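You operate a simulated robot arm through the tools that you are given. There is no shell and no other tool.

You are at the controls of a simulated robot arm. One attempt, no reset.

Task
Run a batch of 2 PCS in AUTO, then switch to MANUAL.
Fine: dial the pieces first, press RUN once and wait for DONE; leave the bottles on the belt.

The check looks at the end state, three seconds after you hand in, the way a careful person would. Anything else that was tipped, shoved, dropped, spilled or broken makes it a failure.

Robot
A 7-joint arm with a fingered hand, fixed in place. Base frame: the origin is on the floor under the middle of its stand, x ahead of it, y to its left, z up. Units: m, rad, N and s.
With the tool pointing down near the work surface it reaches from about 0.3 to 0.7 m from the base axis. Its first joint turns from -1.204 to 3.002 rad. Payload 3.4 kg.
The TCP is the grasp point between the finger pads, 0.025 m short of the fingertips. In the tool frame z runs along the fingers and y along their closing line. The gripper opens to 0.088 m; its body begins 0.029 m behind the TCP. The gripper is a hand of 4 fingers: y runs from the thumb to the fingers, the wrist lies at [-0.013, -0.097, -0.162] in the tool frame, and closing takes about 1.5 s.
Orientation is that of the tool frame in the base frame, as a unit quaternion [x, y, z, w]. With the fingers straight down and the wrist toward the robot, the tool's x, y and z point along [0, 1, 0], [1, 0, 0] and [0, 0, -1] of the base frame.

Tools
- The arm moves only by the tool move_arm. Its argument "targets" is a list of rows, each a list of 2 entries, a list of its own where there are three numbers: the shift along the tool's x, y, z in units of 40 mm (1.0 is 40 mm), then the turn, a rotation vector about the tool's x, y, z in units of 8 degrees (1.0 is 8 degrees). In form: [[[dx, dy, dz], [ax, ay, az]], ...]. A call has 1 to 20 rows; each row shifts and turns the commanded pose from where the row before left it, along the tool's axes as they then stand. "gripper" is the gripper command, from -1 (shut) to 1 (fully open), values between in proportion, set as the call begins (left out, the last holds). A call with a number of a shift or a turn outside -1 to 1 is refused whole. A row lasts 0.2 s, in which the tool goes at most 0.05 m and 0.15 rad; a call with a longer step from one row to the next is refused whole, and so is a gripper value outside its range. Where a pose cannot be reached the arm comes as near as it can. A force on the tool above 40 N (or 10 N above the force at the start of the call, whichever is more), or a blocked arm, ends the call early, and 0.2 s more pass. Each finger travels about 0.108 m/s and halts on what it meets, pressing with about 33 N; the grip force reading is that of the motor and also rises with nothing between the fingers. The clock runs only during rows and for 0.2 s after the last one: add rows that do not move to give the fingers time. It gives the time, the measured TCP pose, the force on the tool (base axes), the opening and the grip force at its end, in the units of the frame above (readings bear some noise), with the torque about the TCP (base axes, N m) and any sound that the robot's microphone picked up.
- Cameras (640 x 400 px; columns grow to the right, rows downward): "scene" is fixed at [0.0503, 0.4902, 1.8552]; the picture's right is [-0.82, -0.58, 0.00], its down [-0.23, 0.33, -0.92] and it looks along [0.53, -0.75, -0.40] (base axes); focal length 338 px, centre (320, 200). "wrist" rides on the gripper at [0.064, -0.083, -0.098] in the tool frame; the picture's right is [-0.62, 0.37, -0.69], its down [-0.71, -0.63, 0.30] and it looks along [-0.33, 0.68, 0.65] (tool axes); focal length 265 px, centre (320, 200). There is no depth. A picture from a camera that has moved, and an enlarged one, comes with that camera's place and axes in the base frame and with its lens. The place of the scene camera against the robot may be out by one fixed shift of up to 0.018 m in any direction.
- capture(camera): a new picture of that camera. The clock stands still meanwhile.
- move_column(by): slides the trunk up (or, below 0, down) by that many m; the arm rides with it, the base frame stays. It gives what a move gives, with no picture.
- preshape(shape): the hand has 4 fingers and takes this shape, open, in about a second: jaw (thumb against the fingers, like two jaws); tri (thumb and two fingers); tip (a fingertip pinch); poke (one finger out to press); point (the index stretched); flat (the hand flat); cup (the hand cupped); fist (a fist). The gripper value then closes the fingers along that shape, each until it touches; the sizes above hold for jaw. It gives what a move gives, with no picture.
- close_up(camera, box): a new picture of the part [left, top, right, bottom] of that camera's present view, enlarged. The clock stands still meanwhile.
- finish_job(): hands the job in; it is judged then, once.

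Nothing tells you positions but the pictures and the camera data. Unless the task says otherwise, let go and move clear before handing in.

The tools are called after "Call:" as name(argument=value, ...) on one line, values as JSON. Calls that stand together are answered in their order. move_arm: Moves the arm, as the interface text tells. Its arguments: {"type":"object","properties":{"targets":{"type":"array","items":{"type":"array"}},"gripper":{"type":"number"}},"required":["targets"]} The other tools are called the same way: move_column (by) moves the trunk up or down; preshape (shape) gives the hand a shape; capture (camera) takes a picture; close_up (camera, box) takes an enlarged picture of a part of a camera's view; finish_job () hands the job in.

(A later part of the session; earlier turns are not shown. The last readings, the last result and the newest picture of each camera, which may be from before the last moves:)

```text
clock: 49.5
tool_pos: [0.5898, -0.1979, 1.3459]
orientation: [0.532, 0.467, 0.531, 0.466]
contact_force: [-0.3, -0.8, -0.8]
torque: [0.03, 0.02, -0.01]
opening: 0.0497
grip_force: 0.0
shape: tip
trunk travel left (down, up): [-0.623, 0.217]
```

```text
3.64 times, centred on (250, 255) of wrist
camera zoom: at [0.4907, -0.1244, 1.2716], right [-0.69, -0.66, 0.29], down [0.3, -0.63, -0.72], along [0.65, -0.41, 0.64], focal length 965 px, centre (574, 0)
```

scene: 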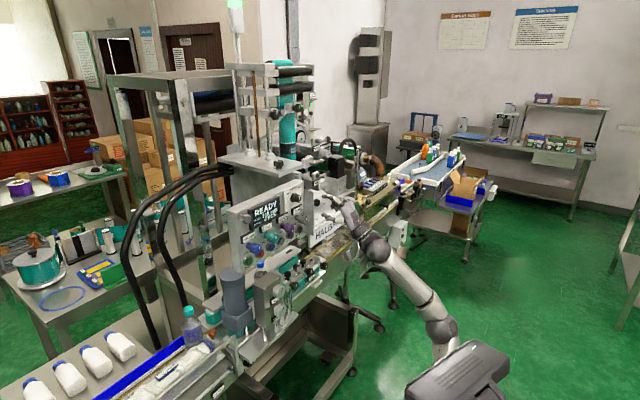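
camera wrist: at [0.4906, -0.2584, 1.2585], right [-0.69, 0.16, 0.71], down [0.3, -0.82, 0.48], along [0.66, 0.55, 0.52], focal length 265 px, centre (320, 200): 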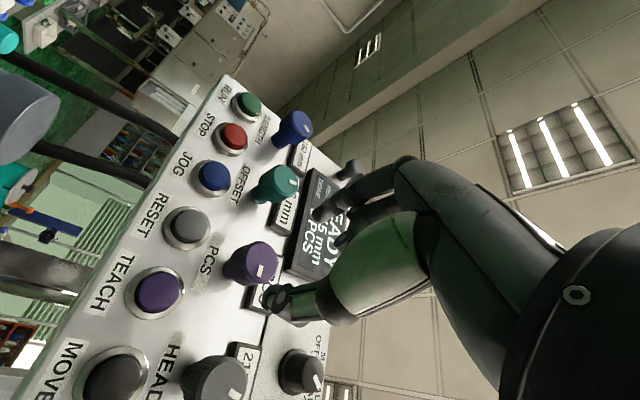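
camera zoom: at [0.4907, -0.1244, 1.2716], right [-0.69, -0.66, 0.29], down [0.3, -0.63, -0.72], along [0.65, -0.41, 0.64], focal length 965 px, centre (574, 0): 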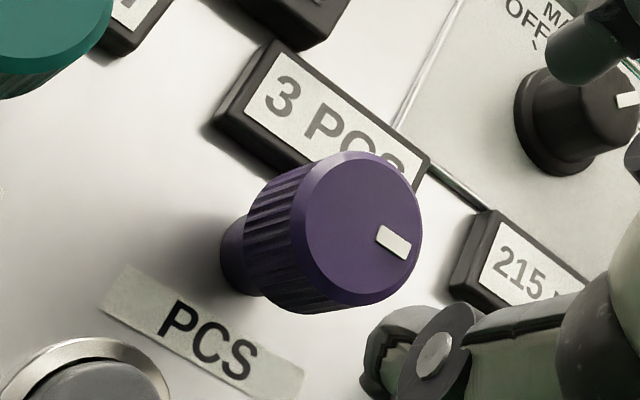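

Pointer at ~78° from top, consistent. I advance and regrasp as before.

Call:
move_arm(targets=[[[-0.03, 0, 0.45], [0, 0, 0]], [[0, 0, 0.45], [0, 0, 0]], [[0, 0, 0.45], [0, 0, 0]], [[0, 0, 0], [0, 0, 0]]])

Call:
move_arm(targets=[[[0, 0, 0], [0, 0, 0]], [[0, 0, 0], [0, 0, 0]], [[0, 0, 0], [0, 0, 0]], [[0, 0, 0], [0, 0, 0]], [[0, 0, 0], [0, 0, 0]], [[0, 0, 0], [0, 0, 0]]], gripper=-1)

Call:
close_up(camera="wrist", box=[200, 160, 420, 340])

Call:
close_up(camera="scene", box=[260, 195, 350, 265])

```text
clock: 50.5
tool_pos: [0.6428, -0.1985, 1.3485]
orientation: [0.531, 0.468, 0.53, 0.467]
contact_force: [0.8, 0.0, -0.7]
torque: [0.0, 0.0, 0.03]
opening: 0.0498
grip_force: 0.0
shape: tip
trunk travel left (down, up): [-0.623, 0.217]
```

```text
clock: 51.9
tool_pos: [0.6443, -0.1991, 1.3467]
orientation: [0.532, 0.467, 0.53, 0.467]
contact_force: [0.6, 0.1, -2.1]
torque: [0.0, 0.05, 0.05]
opening: 0.0234
grip_force: 33.5
shape: tip
trunk travel left (down, up): [-0.623, 0.217]
```

```text
2.22 times, centred on (310, 250) of wrist
camera zoom: at [0.546, -0.1253, 1.2719], right [-0.69, -0.66, 0.29], down [0.3, -0.63, -0.72], along [0.66, -0.41, 0.64], focal length 590 px, centre (342, 89)
```

zoom: 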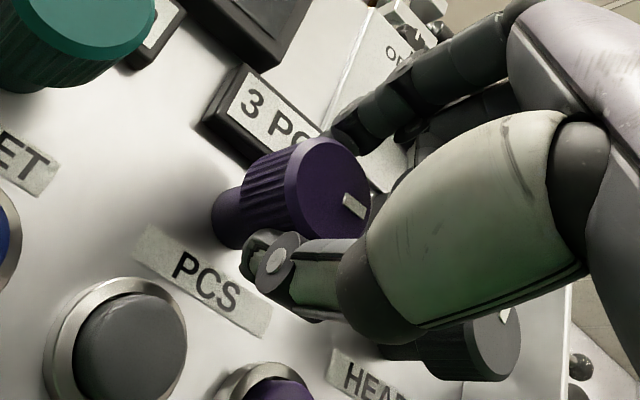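

```text
5.71 times, centred on (305, 230) of scene
camera zoom: at [0.0503, 0.4902, 1.8552], right [-0.82, -0.58, 0.0], down [-0.23, 0.33, -0.92], along [0.53, -0.75, -0.4], focal length 1933 px, centre (406, 29)
```

zoom: 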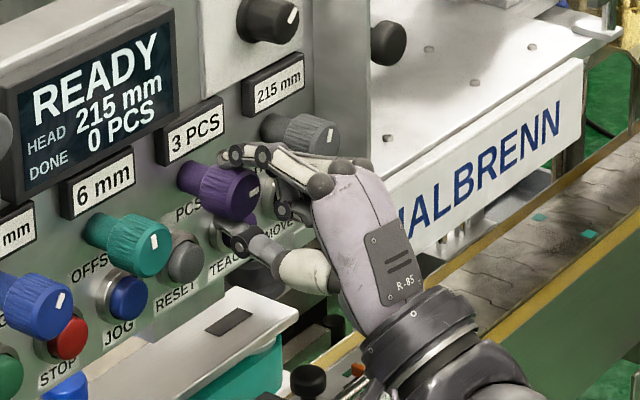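

Regrasped firmly. I twist counter-clockwise again in small steps, watching the readout.

Call:
move_arm(targets=[[[0, 0, 0], [0, 0, -0.5]], [[0, 0, 0], [0, 0, -0.5]], [[0, 0, 0], [0, 0, -0.5]], [[0, 0, 0], [0, 0, 0]]])

Call:
close_up(camera="scene", box=[260, 195, 350, 265])

```text
clock: 52.9
tool_pos: [0.6446, -0.1994, 1.3467]
orientation: [0.479, 0.521, 0.478, 0.52]
contact_force: [0.4, 0.3, -1.2]
torque: [0.03, 0.02, 0.0]
opening: 0.0235
grip_force: 33.0
shape: tip
trunk travel left (down, up): [-0.623, 0.217]
```

```text
5.71 times, centred on (305, 230) of scene
camera zoom: at [0.0503, 0.4902, 1.8552], right [-0.82, -0.58, 0.0], down [-0.23, 0.33, -0.92], along [0.53, -0.75, -0.4], focal length 1933 px, centre (406, 29)
```

zoom: 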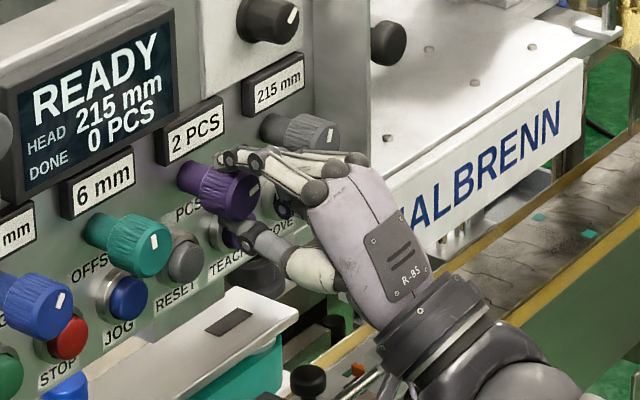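

It reads 2 PCS at about 92° of total turn. To sit safely in the middle of the 2 position, I turn another ~18° and check it still reads 2.

Call:
move_arm(targets=[[[0, 0, 0], [0, 0, -0.5]], [[0, 0, 0], [0, 0, -0.5]], [[0, 0, 0], [0, 0, -0.5]], [[0, 0, 0], [0, 0, -0.5]], [[0, 0, 0], [0, 0, -0.3]], [[0, 0, 0], [0, 0, 0]]])

Call:
close_up(camera="scene", box=[260, 195, 350, 265])

```text
clock: 54.3
tool_pos: [0.6443, -0.1987, 1.3455]
orientation: [0.39, 0.591, 0.389, 0.59]
contact_force: [3.1, -1.2, 2.3]
torque: [0.01, -0.01, 0.02]
opening: 0.0234
grip_force: 32.6
shape: tip
trunk travel left (down, up): [-0.623, 0.217]
```

```text
5.71 times, centred on (305, 230) of scene
camera zoom: at [0.0503, 0.4902, 1.8552], right [-0.82, -0.58, 0.0], down [-0.23, 0.33, -0.92], along [0.53, -0.75, -0.4], focal length 1933 px, centre (406, 29)
```

zoom: 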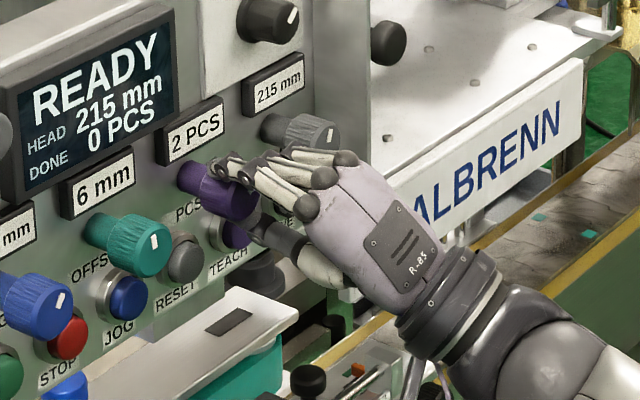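

Still 2 PCS. I release, back off, and confirm.

Call:
move_arm(targets=[[[0, 0, 0], [0, 0, 0]], [[0, 0, 0], [0, 0, 0]], [[0, 0, 0], [0, 0, 0]], [[0, 0, 0], [0, 0, 0]]], gripper=0.14)

Call:
move_arm(targets=[[[0, 0, -0.45], [0, 0, 0]], [[0, 0, -0.45], [0, 0, 0]], [[0, 0, -0.45], [0, 0, 0]], [[0, 0, -0.8], [0, 0, 0]], [[0, 0, -0.8], [0, 0, 0]], [[0, 0, 0], [0, 0, 0]]])

Call:
capture(camera="wrist")

Call:
close_up(camera="scene", box=[240, 170, 360, 270])

```text
clock: 55.3
tool_pos: [0.6427, -0.1991, 1.3457]
orientation: [0.39, 0.59, 0.388, 0.591]
contact_force: [0.7, 0.2, 0.3]
torque: [0.0, 0.0, 0.03]
opening: 0.0496
grip_force: 0.1
shape: tip
trunk travel left (down, up): [-0.623, 0.217]
```

```text
clock: 56.7
tool_pos: [0.528, -0.2025, 1.3464]
orientation: [0.391, 0.589, 0.391, 0.589]
contact_force: [0.5, -0.7, 0.5]
torque: [0.0, 0.0, 0.03]
opening: 0.0497
grip_force: 0.1
shape: tip
trunk travel left (down, up): [-0.623, 0.217]
```

```text
taken
camera wrist: at [0.4292, -0.1759, 1.2443], right [-0.69, -0.43, 0.58], down [0.3, -0.9, -0.3], along [0.65, -0.03, 0.76], focal length 265 px, centre (320, 200)
```

wrist: 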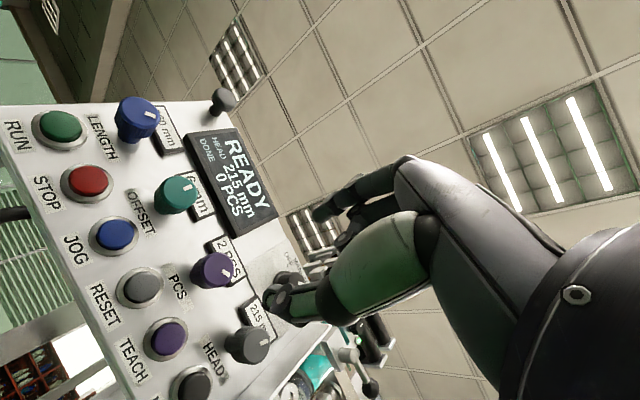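

```text
4.00 times, centred on (300, 220) of scene
camera zoom: at [0.0503, 0.4902, 1.8552], right [-0.82, -0.58, 0.0], down [-0.23, 0.33, -0.92], along [0.53, -0.75, -0.4], focal length 1353 px, centre (400, 120)
```

zoom: 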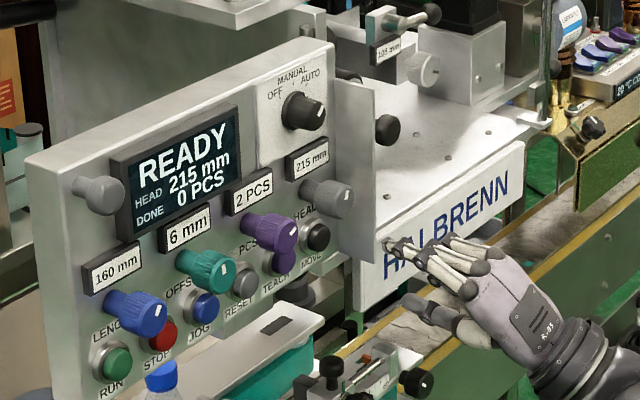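

PCS reads 2, AUTO is set, display READY. Now I change to the "poke" shape in free space to press RUN, and look at where the fingertip is.

Call:
preshape(shape="poke")

Call:
capture(camera="wrist")

Call:
close_up(camera="scene", box=[310, 200, 410, 280])

```text
clock: 57.6
tool_pos: [0.5296, -0.2029, 1.345]
orientation: [0.392, 0.59, 0.39, 0.589]
contact_force: [-0.5, -0.3, -0.3]
torque: [0.01, 0.0, 0.0]
opening: 0.0
grip_force: 0.1
shape: poke
trunk travel left (down, up): [-0.623, 0.217]
```

```text
taken
camera wrist: at [0.4298, -0.1763, 1.2436], right [-0.69, -0.43, 0.58], down [0.3, -0.9, -0.3], along [0.66, -0.03, 0.75], focal length 265 px, centre (320, 200)
```

wrist: 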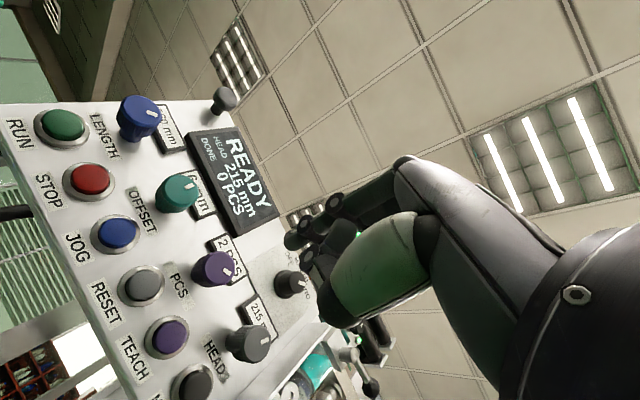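

```text
5.00 times, centred on (360, 240) of scene
camera zoom: at [0.0503, 0.4902, 1.8552], right [-0.82, -0.58, 0.0], down [-0.23, 0.33, -0.92], along [0.53, -0.75, -0.4], focal length 1691 px, centre (120, 0)
```

zoom: 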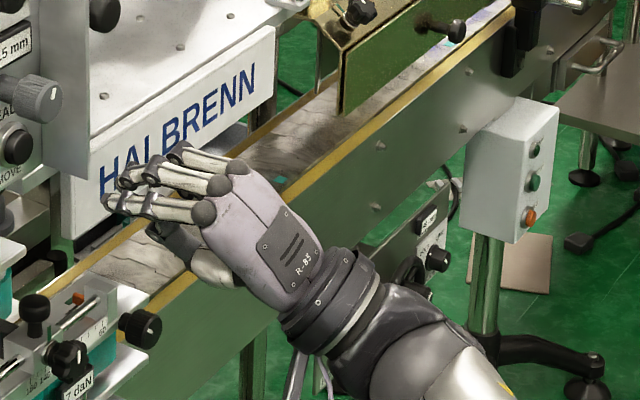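

Call:
close_up(camera="wrist", box=[270, 150, 430, 290])

Call:
close_up(camera="scene", box=[325, 215, 375, 255])

```text
2.86 times, centred on (350, 220) of wrist
camera zoom: at [0.4298, -0.1763, 1.2436], right [-0.69, -0.43, 0.58], down [0.3, -0.9, -0.3], along [0.66, -0.03, 0.75], focal length 758 px, centre (234, 143)
```

zoom: 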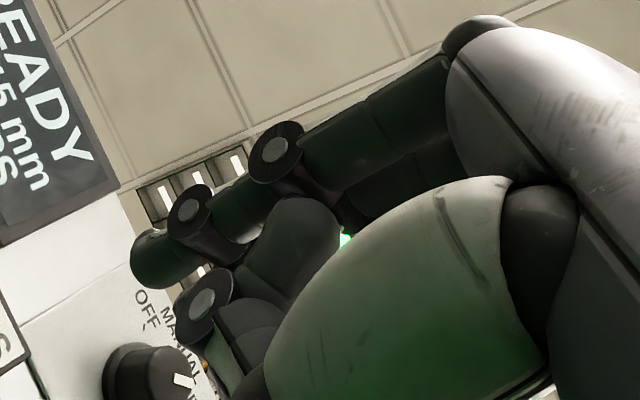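

```text
10.00 times, centred on (350, 235) of scene
camera zoom: at [0.0503, 0.4902, 1.8552], right [-0.82, -0.58, 0.0], down [-0.23, 0.33, -0.92], along [0.53, -0.75, -0.4], focal length 3383 px, centre (20, -150)
```

zoom: 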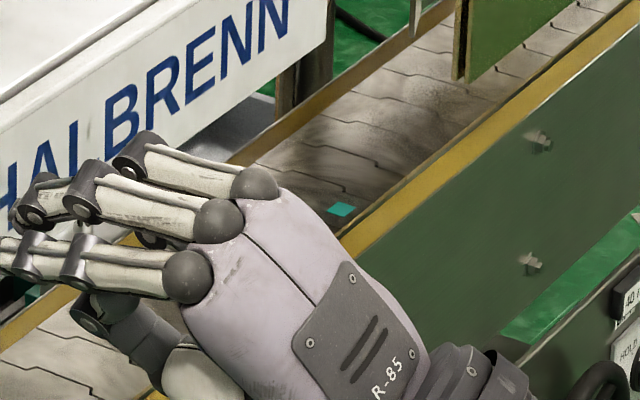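

The index is stretched forward in this shape. I need its tip position precisely, so I take another enlarged scene view of the tip.

Call:
close_up(camera="scene", box=[300, 215, 350, 255])

Call:
close_up(camera="wrist", box=[270, 190, 350, 290])

```text
10.00 times, centred on (325, 235) of scene
camera zoom: at [0.0503, 0.4902, 1.8552], right [-0.82, -0.58, 0.0], down [-0.23, 0.33, -0.92], along [0.53, -0.75, -0.4], focal length 3383 px, centre (270, -150)
```

zoom: 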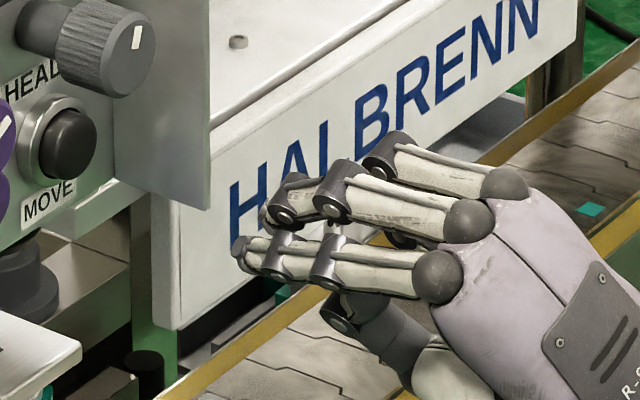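

```text
4.00 times, centred on (310, 240) of wrist
camera zoom: at [0.4298, -0.1763, 1.2436], right [-0.69, -0.43, 0.58], down [0.3, -0.9, -0.3], along [0.66, -0.03, 0.75], focal length 1062 px, centre (360, 40)
```

zoom: 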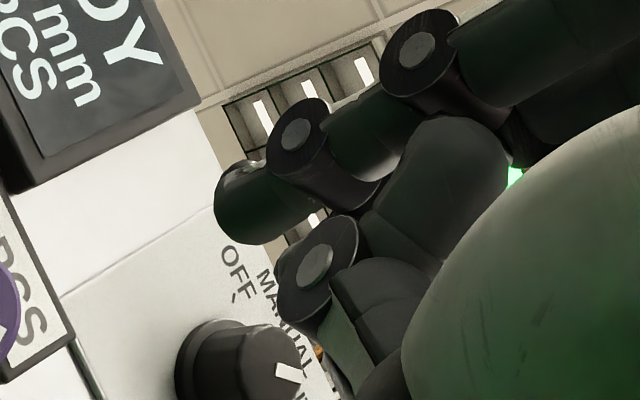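

Combining both views, the poke fingertip lies about 25 mm ahead of the TCP on the tool axis. I lower the trunk 40 mm to RUN height and shift the hand left in front of RUN, staying ~10 cm off the panel.

Call:
move_column(by=-0.04)

Call:
move_arm(targets=[[[0.72, 0.304, 0], [0, 0, 0]], [[0.72, 0.304, 0], [0, 0, 0]], [[0.72, 0.304, 0], [0, 0, 0]], [[0.72, 0.304, 0], [0, 0, 0]], [[0.72, 0.304, 0], [0, 0, 0]], [[0, 0, 0], [0, 0, 0]]])

Call:
capture(camera="wrist")

Call:
capture(camera="scene")

```text
clock: 58.4
tool_pos: [0.529, -0.2024, 1.3052]
orientation: [0.391, 0.59, 0.391, 0.589]
contact_force: [0.0, 0.9, 0.0]
torque: [-0.03, -0.01, -0.02]
opening: 0.0
grip_force: 0.0
shape: poke
trunk travel left (down, up): [-0.583, 0.257]
```

```text
clock: 59.8
tool_pos: [0.5901, -0.0801, 1.3101]
orientation: [0.393, 0.587, 0.392, 0.589]
contact_force: [-0.4, 0.8, 1.2]
torque: [-0.02, 0.0, 0.0]
opening: 0.0001
grip_force: 0.1
shape: poke
out of reach, approached as far as the arm can: row 1, 2, 3, 4, 5
trunk travel left (down, up): [-0.583, 0.257]
```

```text
taken
camera wrist: at [0.4917, -0.0529, 1.2067], right [-0.69, -0.43, 0.58], down [0.3, -0.9, -0.31], along [0.65, -0.04, 0.76], focal length 265 px, centre (320, 200)
```

wrist: 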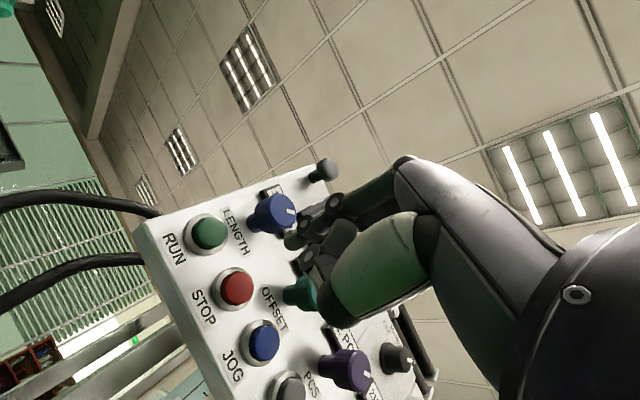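

```text
taken
```

scene: 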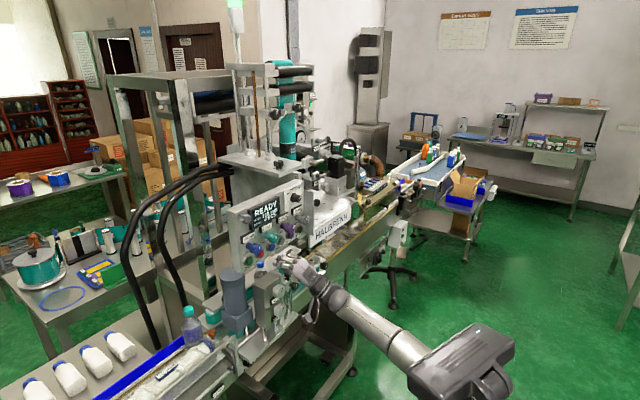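

The arm hit its inner reach limit (too folded) and slid forward to x = 0.59; tips are still 4 cm from the knobs. I raise the arm and then lower the trunk by the same amount to unfold the elbow.

Call:
move_arm(targets=[[[-0.1945, 0.461, 0], [0, 0, 0]], [[-0.1945, 0.461, 0], [0, 0, 0]], [[-0.1945, 0.461, 0], [0, 0, 0]], [[-0.1945, 0.461, 0], [0, 0, 0]], [[-0.1945, 0.461, 0], [0, 0, 0]], [[0, 0, 0], [0, 0, 0]]])

```text
clock: 61.2
tool_pos: [0.5899, -0.0735, 1.4079]
orientation: [0.391, 0.59, 0.39, 0.589]
contact_force: [-0.3, 0.1, -0.1]
torque: [0.0, -0.01, 0.03]
opening: 0.0002
grip_force: 0.0
shape: poke
trunk travel left (down, up): [-0.583, 0.257]
```

Call:
move_column(by=-0.1)

Call:
move_arm(targets=[[[0, 0, -0.4], [0, 0, 0.9]], [[0, 0, -0.4], [0, 0, 0.9]], [[0, 0, 0], [0, 0, 0.9]], [[0, 0, 0], [0, 0, 0]]])

Call:
capture(camera="wrist")

Call:
close_up(camera="scene", box=[230, 190, 350, 300])

```text
clock: 62.5
tool_pos: [0.59, -0.0737, 1.3083]
orientation: [0.389, 0.591, 0.389, 0.59]
contact_force: [-0.2, 0.6, -0.1]
torque: [-0.01, -0.02, -0.01]
opening: 0.0
grip_force: 0.0
shape: poke
trunk travel left (down, up): [-0.483, 0.357]
```

```text
clock: 63.5
tool_pos: [0.5776, -0.0825, 1.3156]
orientation: [0.497, 0.503, 0.494, 0.505]
contact_force: [0.7, 0.0, -0.7]
torque: [-0.03, -0.04, 0.03]
opening: 0.0
grip_force: 0.0
shape: poke
out of reach, approached as far as the arm can: row 2
trunk travel left (down, up): [-0.483, 0.357]
```

```text
taken
camera wrist: at [0.4785, -0.0198, 1.2301], right [-0.69, -0.61, 0.38], down [0.3, -0.73, -0.62], along [0.65, -0.31, 0.69], focal length 265 px, centre (320, 200)
```

wrist: 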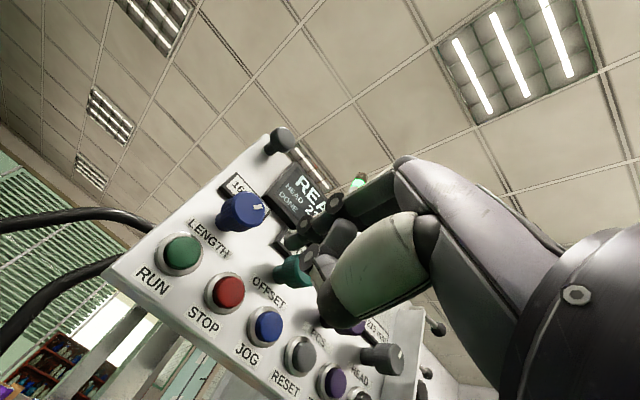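

```text
3.64 times, centred on (290, 245) of scene
camera zoom: at [0.0503, 0.4902, 1.8552], right [-0.82, -0.58, 0.0], down [-0.23, 0.33, -0.92], along [0.53, -0.75, -0.4], focal length 1230 px, centre (429, 36)
```

zoom: 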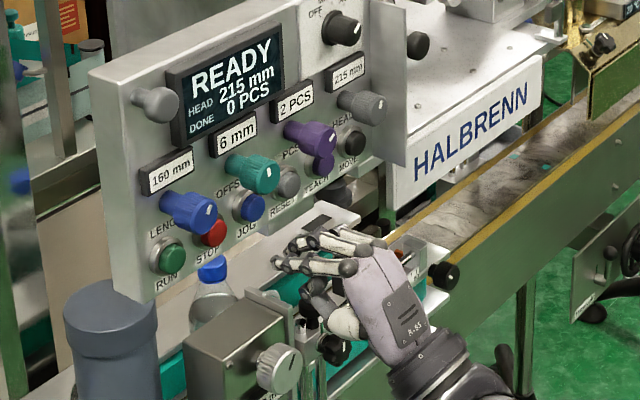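

Now roll ≈ 0 in front of the STOP/RUN area. I take a closer look at the hand from both cameras to see what protrudes near the poke fingertip.

Call:
close_up(camera="scene", box=[285, 235, 335, 275])

Call:
close_up(camera="wrist", box=[120, 150, 380, 350])

```text
10.00 times, centred on (310, 255) of scene
camera zoom: at [0.0503, 0.4902, 1.8552], right [-0.82, -0.58, 0.0], down [-0.23, 0.33, -0.92], along [0.53, -0.75, -0.4], focal length 3383 px, centre (420, -350)
```

zoom: 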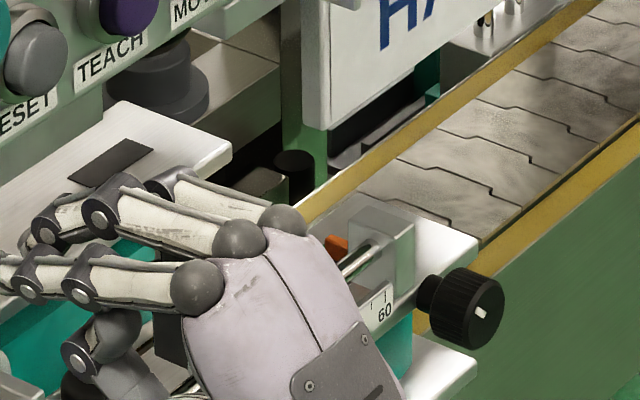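

```text
2.00 times, centred on (250, 250) of wrist
camera zoom: at [0.4785, -0.0198, 1.2301], right [-0.69, -0.61, 0.38], down [0.3, -0.73, -0.62], along [0.65, -0.31, 0.69], focal length 531 px, centre (460, 100)
```

zoom: 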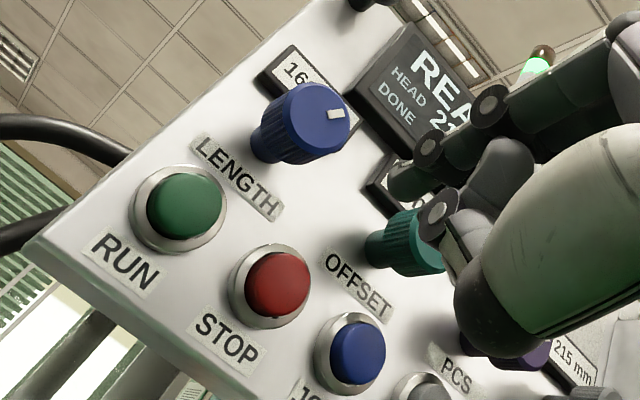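

In "poke" the middle finger seems to reach nearly as far as the index, which worries me. I will try the "point" shape here and compare.

Call:
preshape(shape="point")

Call:
close_up(camera="scene", box=[255, 225, 335, 285])

Call:
close_up(camera="wrist", box=[120, 150, 380, 350])

```text
clock: 64.4
tool_pos: [0.5755, -0.0821, 1.3153]
orientation: [0.496, 0.504, 0.496, 0.504]
contact_force: [0.1, -0.4, -0.5]
torque: [-0.01, -0.01, -0.02]
opening: 0.0
grip_force: 0.0
shape: point
trunk travel left (down, up): [-0.483, 0.357]
```

```text
6.67 times, centred on (295, 255) of scene
camera zoom: at [0.0503, 0.4902, 1.8552], right [-0.82, -0.58, 0.0], down [-0.23, 0.33, -0.92], along [0.53, -0.75, -0.4], focal length 2255 px, centre (487, -167)
```

zoom: 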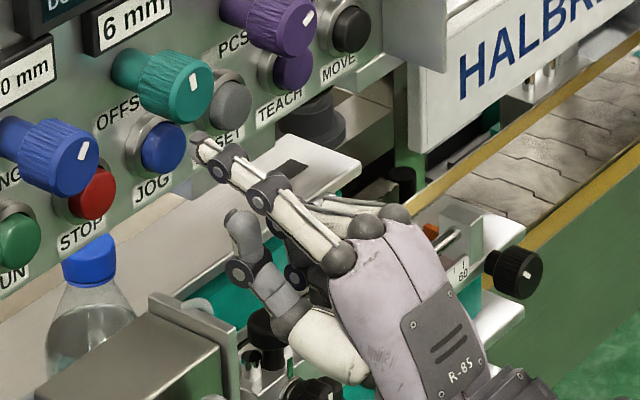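

```text
2.00 times, centred on (250, 250) of wrist
camera zoom: at [0.4776, -0.0189, 1.2307], right [-0.69, -0.61, 0.38], down [0.3, -0.73, -0.62], along [0.65, -0.31, 0.69], focal length 531 px, centre (460, 100)
```

zoom: 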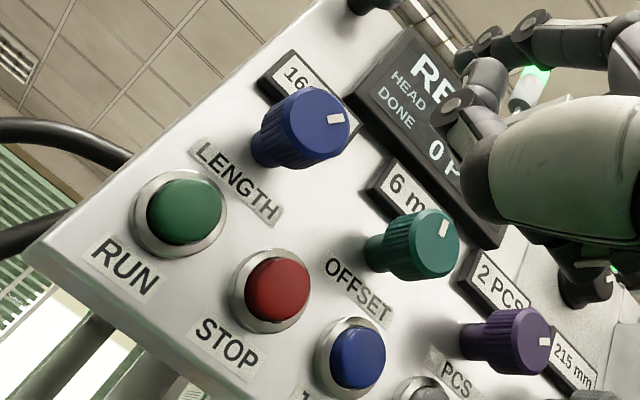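

"point" stretches the index far ahead with the other fingers well back — better for a small button. I need its tip and direction precisely, so I enlarge both views of the finger.

Call:
close_up(camera="wrist", box=[310, 120, 450, 240])

Call:
close_up(camera="scene", box=[265, 235, 315, 275])

```text
3.33 times, centred on (380, 180) of wrist
camera zoom: at [0.4776, -0.0189, 1.2307], right [-0.69, -0.61, 0.38], down [0.3, -0.73, -0.62], along [0.65, -0.31, 0.69], focal length 885 px, centre (120, 267)
```

zoom: 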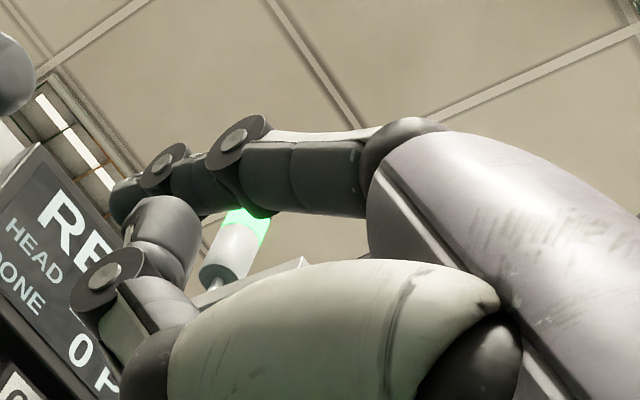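

```text
10.00 times, centred on (290, 255) of scene
camera zoom: at [0.0503, 0.4902, 1.8552], right [-0.82, -0.58, 0.0], down [-0.23, 0.33, -0.92], along [0.53, -0.75, -0.4], focal length 3383 px, centre (620, -350)
```

zoom: 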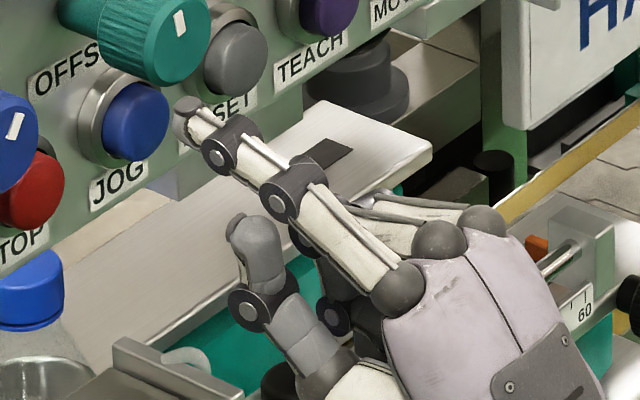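

The index tip in "point" sits at tool ≈ [0.013, 0.051, 0.017], sloping slightly upward, with thumb and other fingers 3 cm or more behind. So to put the tip on RUN I need TCP ≈ [0.668, -0.060, 1.253]; I lower the trunk 62 mm and move partway in, then check.

Call:
move_column(by=-0.062)

Call:
move_arm(targets=[[[0.18, 0, 0.3], [0, 0, 0]], [[0.18, 0, 0.3], [0, 0, 0]], [[0.18, 0, 0.3], [0, 0, 0]], [[0, 0, 0], [0, 0, 0]]])

Call:
capture(camera="wrist")

Call:
close_up(camera="scene", box=[230, 230, 310, 290])

```text
clock: 65.5
tool_pos: [0.5771, -0.0819, 1.2526]
orientation: [0.496, 0.505, 0.494, 0.505]
contact_force: [-0.1, -0.4, 0.4]
torque: [-0.07, -0.01, 0.01]
opening: 0.0001
grip_force: 0.0
shape: point
trunk travel left (down, up): [-0.421, 0.419]
```

```text
clock: 66.5
tool_pos: [0.6117, -0.0656, 1.2553]
orientation: [0.496, 0.503, 0.497, 0.505]
contact_force: [-0.7, 0.4, 0.3]
torque: [0.02, 0.02, -0.02]
opening: 0.0001
grip_force: 0.0
shape: point
trunk travel left (down, up): [-0.421, 0.419]
```

```text
taken
camera wrist: at [0.5134, -0.0014, 1.17], right [-0.7, -0.61, 0.37], down [0.3, -0.72, -0.62], along [0.65, -0.32, 0.69], focal length 265 px, centre (320, 200)
```

wrist: 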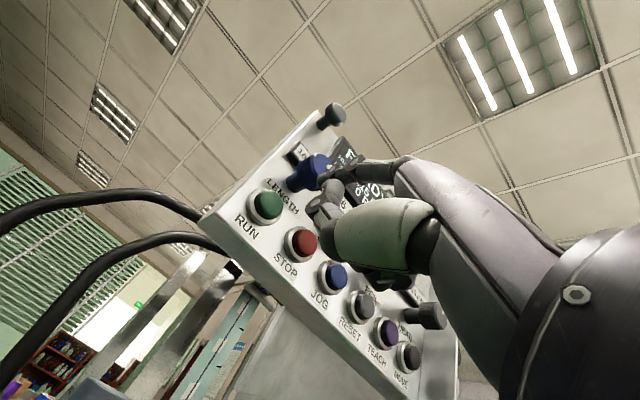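

```text
6.67 times, centred on (270, 260) of scene
camera zoom: at [0.0503, 0.4902, 1.8552], right [-0.82, -0.58, 0.0], down [-0.23, 0.33, -0.92], along [0.53, -0.75, -0.4], focal length 2255 px, centre (653, -200)
```

zoom: 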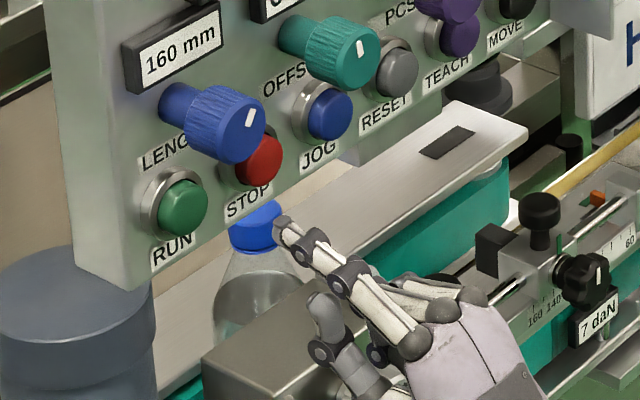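

The fingertip is on course for RUN, but looks roughly 1 cm too high. I enlarge the wrist view to measure tip and button pixels accurately.

Call:
close_up(camera="wrist", box=[220, 130, 380, 250])

Call:
close_up(camera="scene", box=[240, 240, 280, 275])

```text
3.33 times, centred on (300, 190) of wrist
camera zoom: at [0.5134, -0.0014, 1.17], right [-0.7, -0.61, 0.37], down [0.3, -0.72, -0.62], along [0.65, -0.32, 0.69], focal length 885 px, centre (387, 233)
```

zoom: 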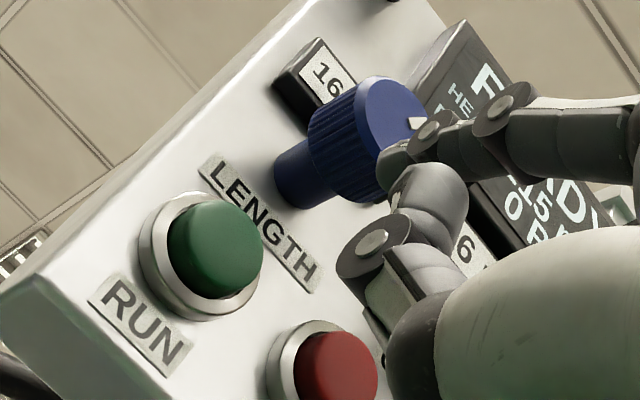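

```text
11.43 times, centred on (260, 258) of scene
camera zoom: at [0.0503, 0.4902, 1.8552], right [-0.82, -0.58, 0.0], down [-0.23, 0.33, -0.92], along [0.53, -0.75, -0.4], focal length 3866 px, centre (1006, -457)
```

zoom: 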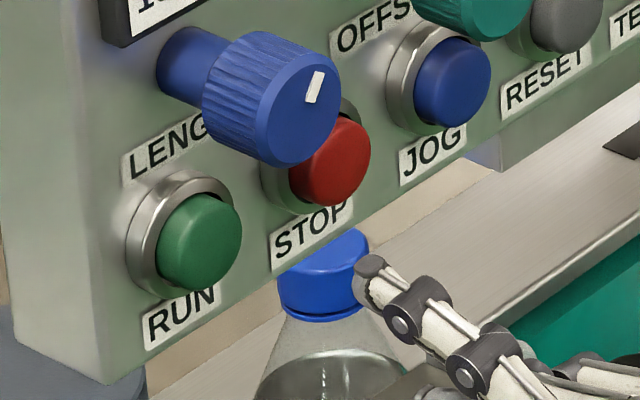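

Better triangulation puts the tip at ≈ [0.632, -0.052, 1.310] and RUN's cap at ≈ [0.682, -0.048, 1.301]. I correct 9 mm down, 4 mm left, and advance 33 mm, leaving ~1.5 cm gap.

Call:
move_arm(targets=[[[0.1, -0.225, 0], [0, 0, 0]], [[0, 0, 0.4], [0, 0, 0]], [[0, 0, 0.4], [0, 0, 0]], [[0, 0, 0], [0, 0, 0]]])

Call:
close_up(camera="wrist", box=[220, 130, 380, 250])

Call:
close_up(camera="scene", box=[230, 240, 280, 280])

```text
clock: 67.5
tool_pos: [0.6442, -0.0507, 1.24]
orientation: [0.494, 0.507, 0.492, 0.507]
contact_force: [-0.2, 0.1, -0.3]
torque: [0.03, -0.01, 0.03]
opening: 0.0
grip_force: 0.1
shape: point
trunk travel left (down, up): [-0.421, 0.419]
```

```text
3.33 times, centred on (300, 190) of wrist
camera zoom: at [0.5456, 0.0108, 1.1553], right [-0.69, -0.61, 0.39], down [0.3, -0.73, -0.61], along [0.66, -0.3, 0.69], focal length 885 px, centre (387, 233)
```

zoom: 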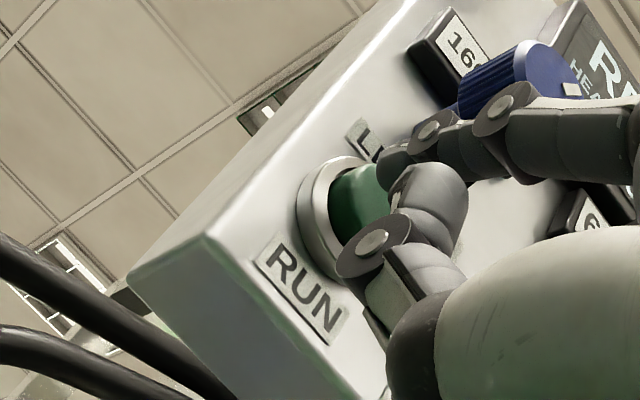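

```text
10.00 times, centred on (255, 260) of scene
camera zoom: at [0.0503, 0.4902, 1.8552], right [-0.82, -0.58, 0.0], down [-0.23, 0.33, -0.92], along [0.53, -0.75, -0.4], focal length 3383 px, centre (970, -400)
```

zoom: 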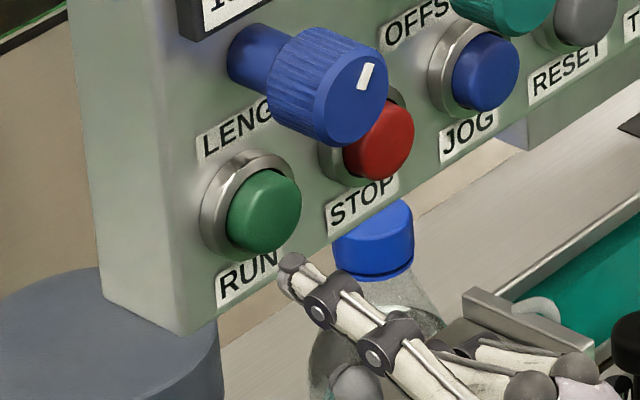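

The hand ended ~11 mm too far left and 6 mm low (the arm's settling moved it a bit). I correct that sideways before pressing.

Call:
move_arm(targets=[[[-0.14, 0.075, 0], [0, 0, 0]], [[-0.135, 0.075, 0], [0, 0, 0]], [[0, 0, 0], [0, 0, 0]], [[0, 0, 0], [0, 0, 0]]])

Call:
close_up(camera="wrist", box=[220, 130, 380, 250])

Call:
close_up(camera="scene", box=[230, 240, 280, 280])

```text
clock: 68.5
tool_pos: [0.6428, -0.0636, 1.25]
orientation: [0.493, 0.507, 0.492, 0.507]
contact_force: [1.0, 0.3, 0.7]
torque: [-0.02, 0.01, -0.02]
opening: 0.0
grip_force: 0.1
shape: point
trunk travel left (down, up): [-0.421, 0.419]
```

```text
3.33 times, centred on (300, 190) of wrist
camera zoom: at [0.5448, -0.0021, 1.1643], right [-0.69, -0.61, 0.39], down [0.3, -0.73, -0.61], along [0.65, -0.31, 0.69], focal length 885 px, centre (387, 233)
```

zoom: 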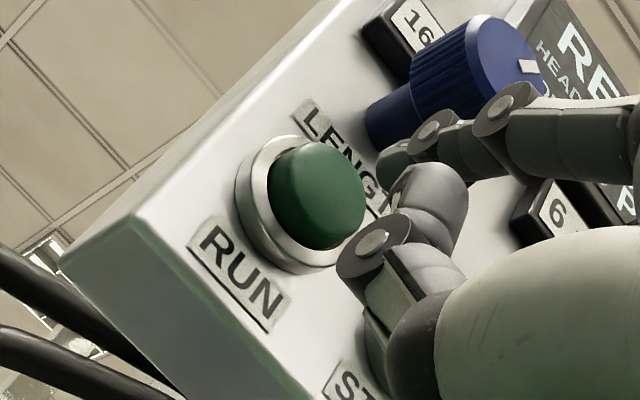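

```text
10.00 times, centred on (255, 260) of scene
camera zoom: at [0.0503, 0.4902, 1.8552], right [-0.82, -0.58, 0.0], down [-0.23, 0.33, -0.92], along [0.53, -0.75, -0.4], focal length 3383 px, centre (970, -400)
```

zoom: 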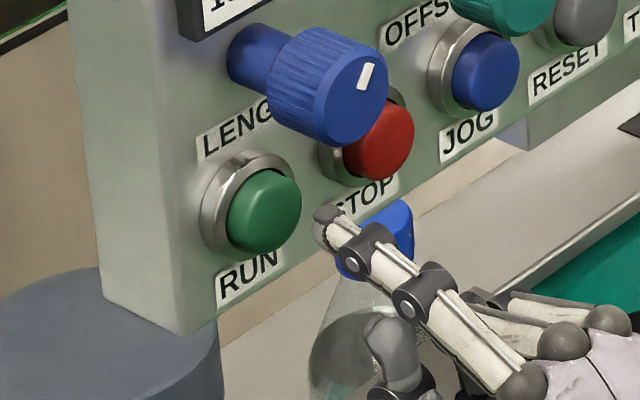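

Now the tip lies in line with RUN within ~3 mm, 19 mm short of the cap. I make the last small correction and push in slowly in 4 mm rows, watching the force.

Call:
move_arm(targets=[[[0.05, -0.05, 0.1], [0, 0, 0]], [[0, 0, 0.1], [0, 0, 0]], [[0, 0, 0.1], [0, 0, 0]], [[0, 0, 0.1], [0, 0, 0]], [[0, 0, 0], [0, 0, 0]]])

Call:
close_up(camera="scene", box=[230, 190, 310, 280])

Call:
close_up(camera="wrist", box=[220, 130, 380, 250])

```text
clock: 69.7
tool_pos: [0.6603, -0.0622, 1.2462]
orientation: [0.493, 0.508, 0.494, 0.506]
contact_force: [-2.8, 0.4, -0.6]
torque: [0.0, -0.09, 0.03]
opening: 0.0
grip_force: 0.0
shape: point
trunk travel left (down, up): [-0.421, 0.419]
heard: click
```

```text
4.44 times, centred on (270, 235) of scene
camera zoom: at [0.0503, 0.4902, 1.8552], right [-0.82, -0.58, 0.0], down [-0.23, 0.33, -0.92], along [0.53, -0.75, -0.4], focal length 1503 px, centre (542, 44)
```

zoom: 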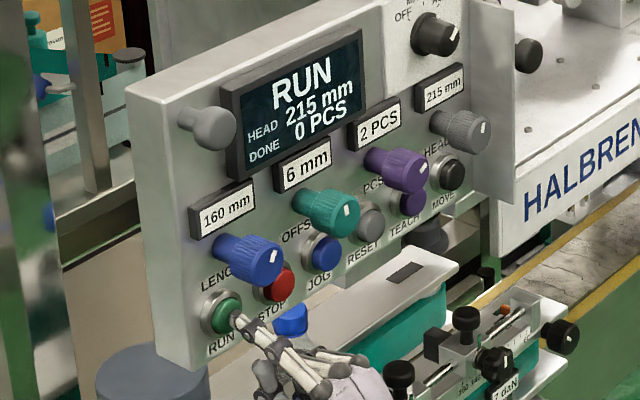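

```text
3.33 times, centred on (300, 190) of wrist
camera zoom: at [0.5611, 0.0005, 1.1617], right [-0.69, -0.61, 0.39], down [0.3, -0.73, -0.61], along [0.65, -0.31, 0.69], focal length 885 px, centre (387, 233)
```

zoom: 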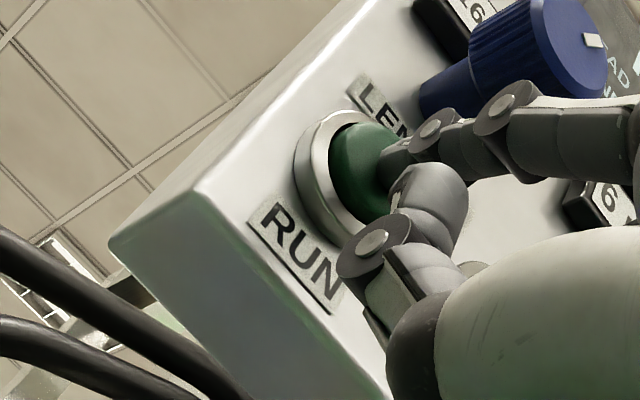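

A click was heard and the display shows RUN, DONE 0 PCS. I withdraw straight back from the button at once and wait.

Call:
move_arm(targets=[[[0, 0, -0.4], [0, 0, 0]], [[0, 0, -0.5], [0, 0, 0]], [[0, 0, -0.5], [0, 0, 0]], [[0, 0, 0], [0, 0, 0]]])

Call:
capture(camera="scene")

Call:
close_up(camera="scene", box=[230, 180, 330, 260])

```text
clock: 70.7
tool_pos: [0.6054, -0.0592, 1.2456]
orientation: [0.494, 0.507, 0.493, 0.506]
contact_force: [-0.1, -0.3, -0.7]
torque: [0.0, 0.03, 0.02]
opening: 0.0
grip_force: 0.2
shape: point
trunk travel left (down, up): [-0.421, 0.419]
```

```text
taken
```

scene: 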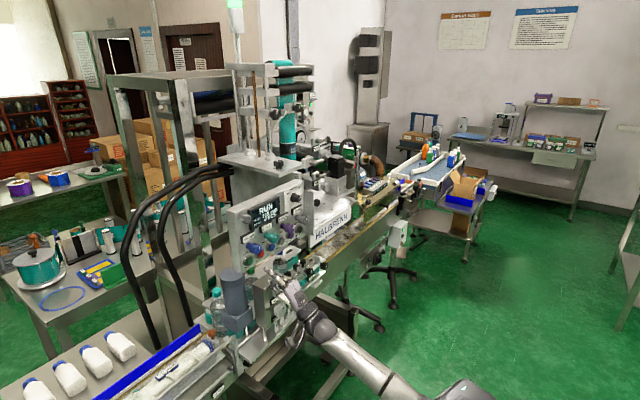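

```text
5.00 times, centred on (280, 220) of scene
camera zoom: at [0.0503, 0.4902, 1.8552], right [-0.82, -0.58, 0.0], down [-0.23, 0.33, -0.92], along [0.53, -0.75, -0.4], focal length 1691 px, centre (520, 100)
```

zoom: 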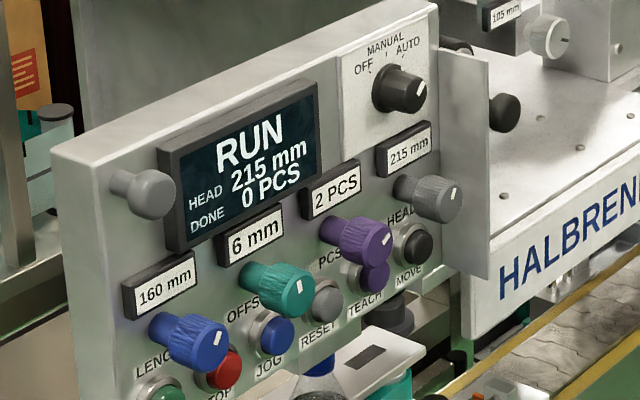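

The batch is running (bottles are moving). While waiting I change back to the "tip" shape and move the hand right along the panel, well clear of it.

Call:
preshape(shape="tip")

Call:
move_arm(targets=[[[-0.6, 0, -0.2], [0, 0, 0]], [[-0.6, 0, -0.2], [0, 0, 0]], [[-0.6, 0, -0.2], [0, 0, 0]], [[-0.6, 0, 0], [0, 0, 0]], [[-0.6, 0, 0], [0, 0, 0]], [[-0.6, 0, 0], [0, 0, 0]], [[0, 0, 0], [0, 0, 0]]], gripper=-0.05)

Call:
close_up(camera="scene", box=[230, 180, 330, 260])

Call:
capture(camera="scene")

```text
clock: 71.5
tool_pos: [0.6051, -0.0605, 1.2464]
orientation: [0.493, 0.508, 0.493, 0.506]
contact_force: [-1.0, 0.3, 0.2]
torque: [-0.01, 0.01, 0.06]
opening: 0.0879
grip_force: 0.0
shape: tip
trunk travel left (down, up): [-0.421, 0.419]
```

```text
clock: 73.2
tool_pos: [0.5824, -0.2032, 1.25]
orientation: [0.494, 0.506, 0.493, 0.506]
contact_force: [0.2, 0.6, -0.6]
torque: [0.01, 0.0, -0.05]
opening: 0.0423
grip_force: 0.0
shape: tip
trunk travel left (down, up): [-0.421, 0.419]
```

```text
5.00 times, centred on (280, 220) of scene
camera zoom: at [0.0503, 0.4902, 1.8552], right [-0.82, -0.58, 0.0], down [-0.23, 0.33, -0.92], along [0.53, -0.75, -0.4], focal length 1691 px, centre (520, 100)
```

zoom: 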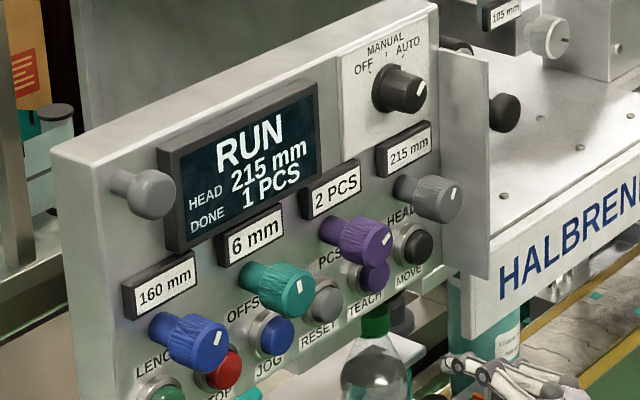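

```text
taken
```

scene: 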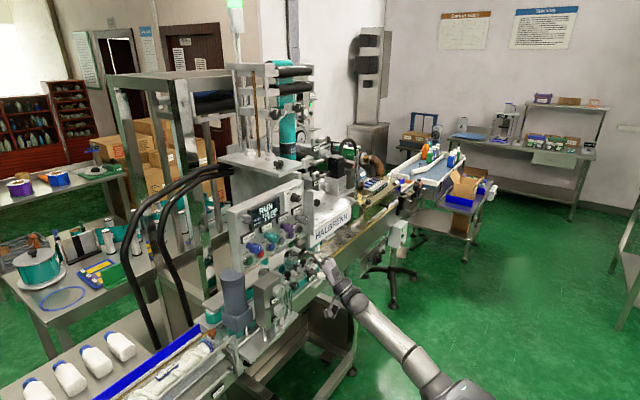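

DONE counts 1 PCS. While the second piece runs, I raise the trunk toward selector height with the hand held 7 cm clear of the knobs.

Call:
move_arm(targets=[[[-0.3, 0, -0.1], [0, 0, -0.8]], [[-0.3, 0, -0.1], [0, 0, -0.8]], [[-0.3, 0, 0], [0, 0, -0.8]], [[-0.3, 0, 0], [0, 0, -0.8]], [[0, 0, 0], [0, 0, 0]]])

Call:
close_up(camera="scene", box=[230, 180, 350, 280])

```text
clock: 74.3
tool_pos: [0.5732, -0.2526, 1.2591]
orientation: [0.369, 0.604, 0.368, 0.603]
contact_force: [-0.6, -0.8, 0.5]
torque: [-0.01, 0.01, 0.02]
opening: 0.042
grip_force: 0.0
shape: tip
trunk travel left (down, up): [-0.421, 0.419]
```

```text
4.00 times, centred on (290, 230) of scene
camera zoom: at [0.0503, 0.4902, 1.8552], right [-0.82, -0.58, 0.0], down [-0.23, 0.33, -0.92], along [0.53, -0.75, -0.4], focal length 1353 px, centre (440, 80)
```

zoom: 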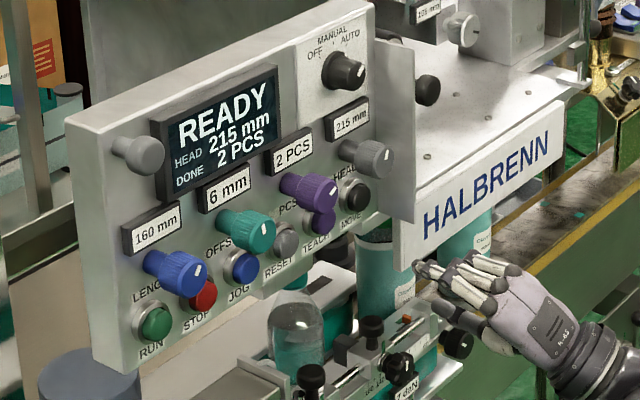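

The display reads READY with DONE 2 PCS — the batch is complete. Now I raise the trunk to bring the hand to the selector height, keeping the hand clear.

Call:
move_column(by=0.17)

Call:
move_arm(targets=[[[0.23, -0.44, 0], [0, 0, 0]], [[0.23, -0.44, 0], [0, 0, 0]], [[0.23, -0.44, 0], [0, 0, 0]], [[0.23, -0.44, 0], [0, 0, 0]], [[0.23, -0.44, 0], [0, 0, 0]], [[0, 0, 0], [0, 0, 0]]])

Call:
move_column(by=0.105)

Call:
close_up(camera="scene", box=[230, 160, 370, 270])

Call:
capture(camera="wrist")

```text
clock: 76.3
tool_pos: [0.5735, -0.2516, 1.4289]
orientation: [0.369, 0.604, 0.368, 0.603]
contact_force: [0.6, 0.5, 0.0]
torque: [-0.01, 0.01, 0.01]
opening: 0.0421
grip_force: 0.1
shape: tip
trunk travel left (down, up): [-0.591, 0.249]
```

```text
clock: 77.7
tool_pos: [0.5733, -0.2511, 1.3299]
orientation: [0.368, 0.604, 0.369, 0.603]
contact_force: [-1.8, -0.4, -0.3]
torque: [0.0, 0.01, -0.01]
opening: 0.0421
grip_force: 0.0
shape: tip
trunk travel left (down, up): [-0.591, 0.249]
```

```text
clock: 79.0
tool_pos: [0.5733, -0.2514, 1.4347]
orientation: [0.369, 0.604, 0.369, 0.603]
contact_force: [0.0, 0.2, 0.3]
torque: [0.02, -0.01, 0.0]
opening: 0.0422
grip_force: 0.1
shape: tip
trunk travel left (down, up): [-0.696, 0.144]
```

```text
3.64 times, centred on (300, 215) of scene
camera zoom: at [0.0503, 0.4902, 1.8552], right [-0.82, -0.58, 0.0], down [-0.23, 0.33, -0.92], along [0.53, -0.75, -0.4], focal length 1230 px, centre (393, 146)
```

zoom: 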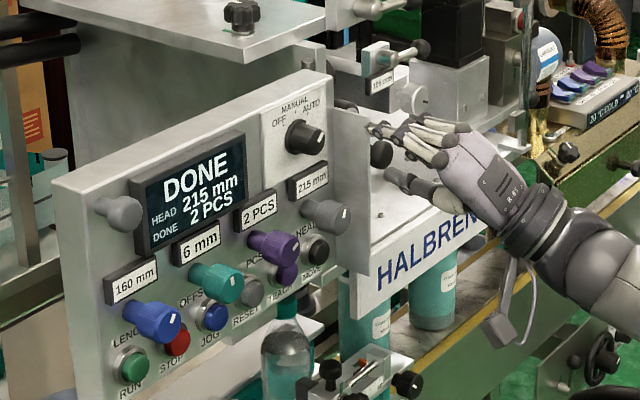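

```text
taken
camera wrist: at [0.4744, -0.2318, 1.3309], right [-0.69, -0.38, 0.61], down [0.3, -0.92, -0.24], along [0.65, 0.02, 0.76], focal length 265 px, centre (320, 200)
```

wrist: 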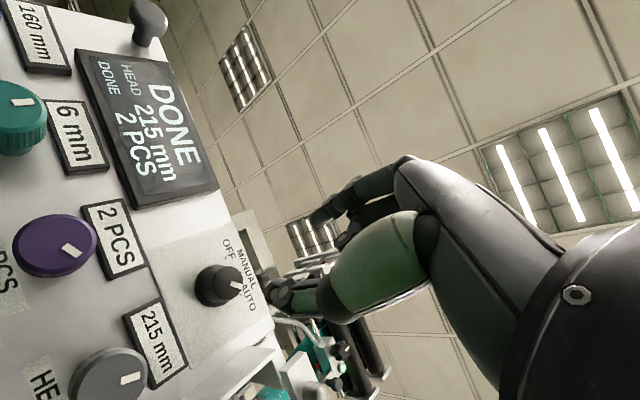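

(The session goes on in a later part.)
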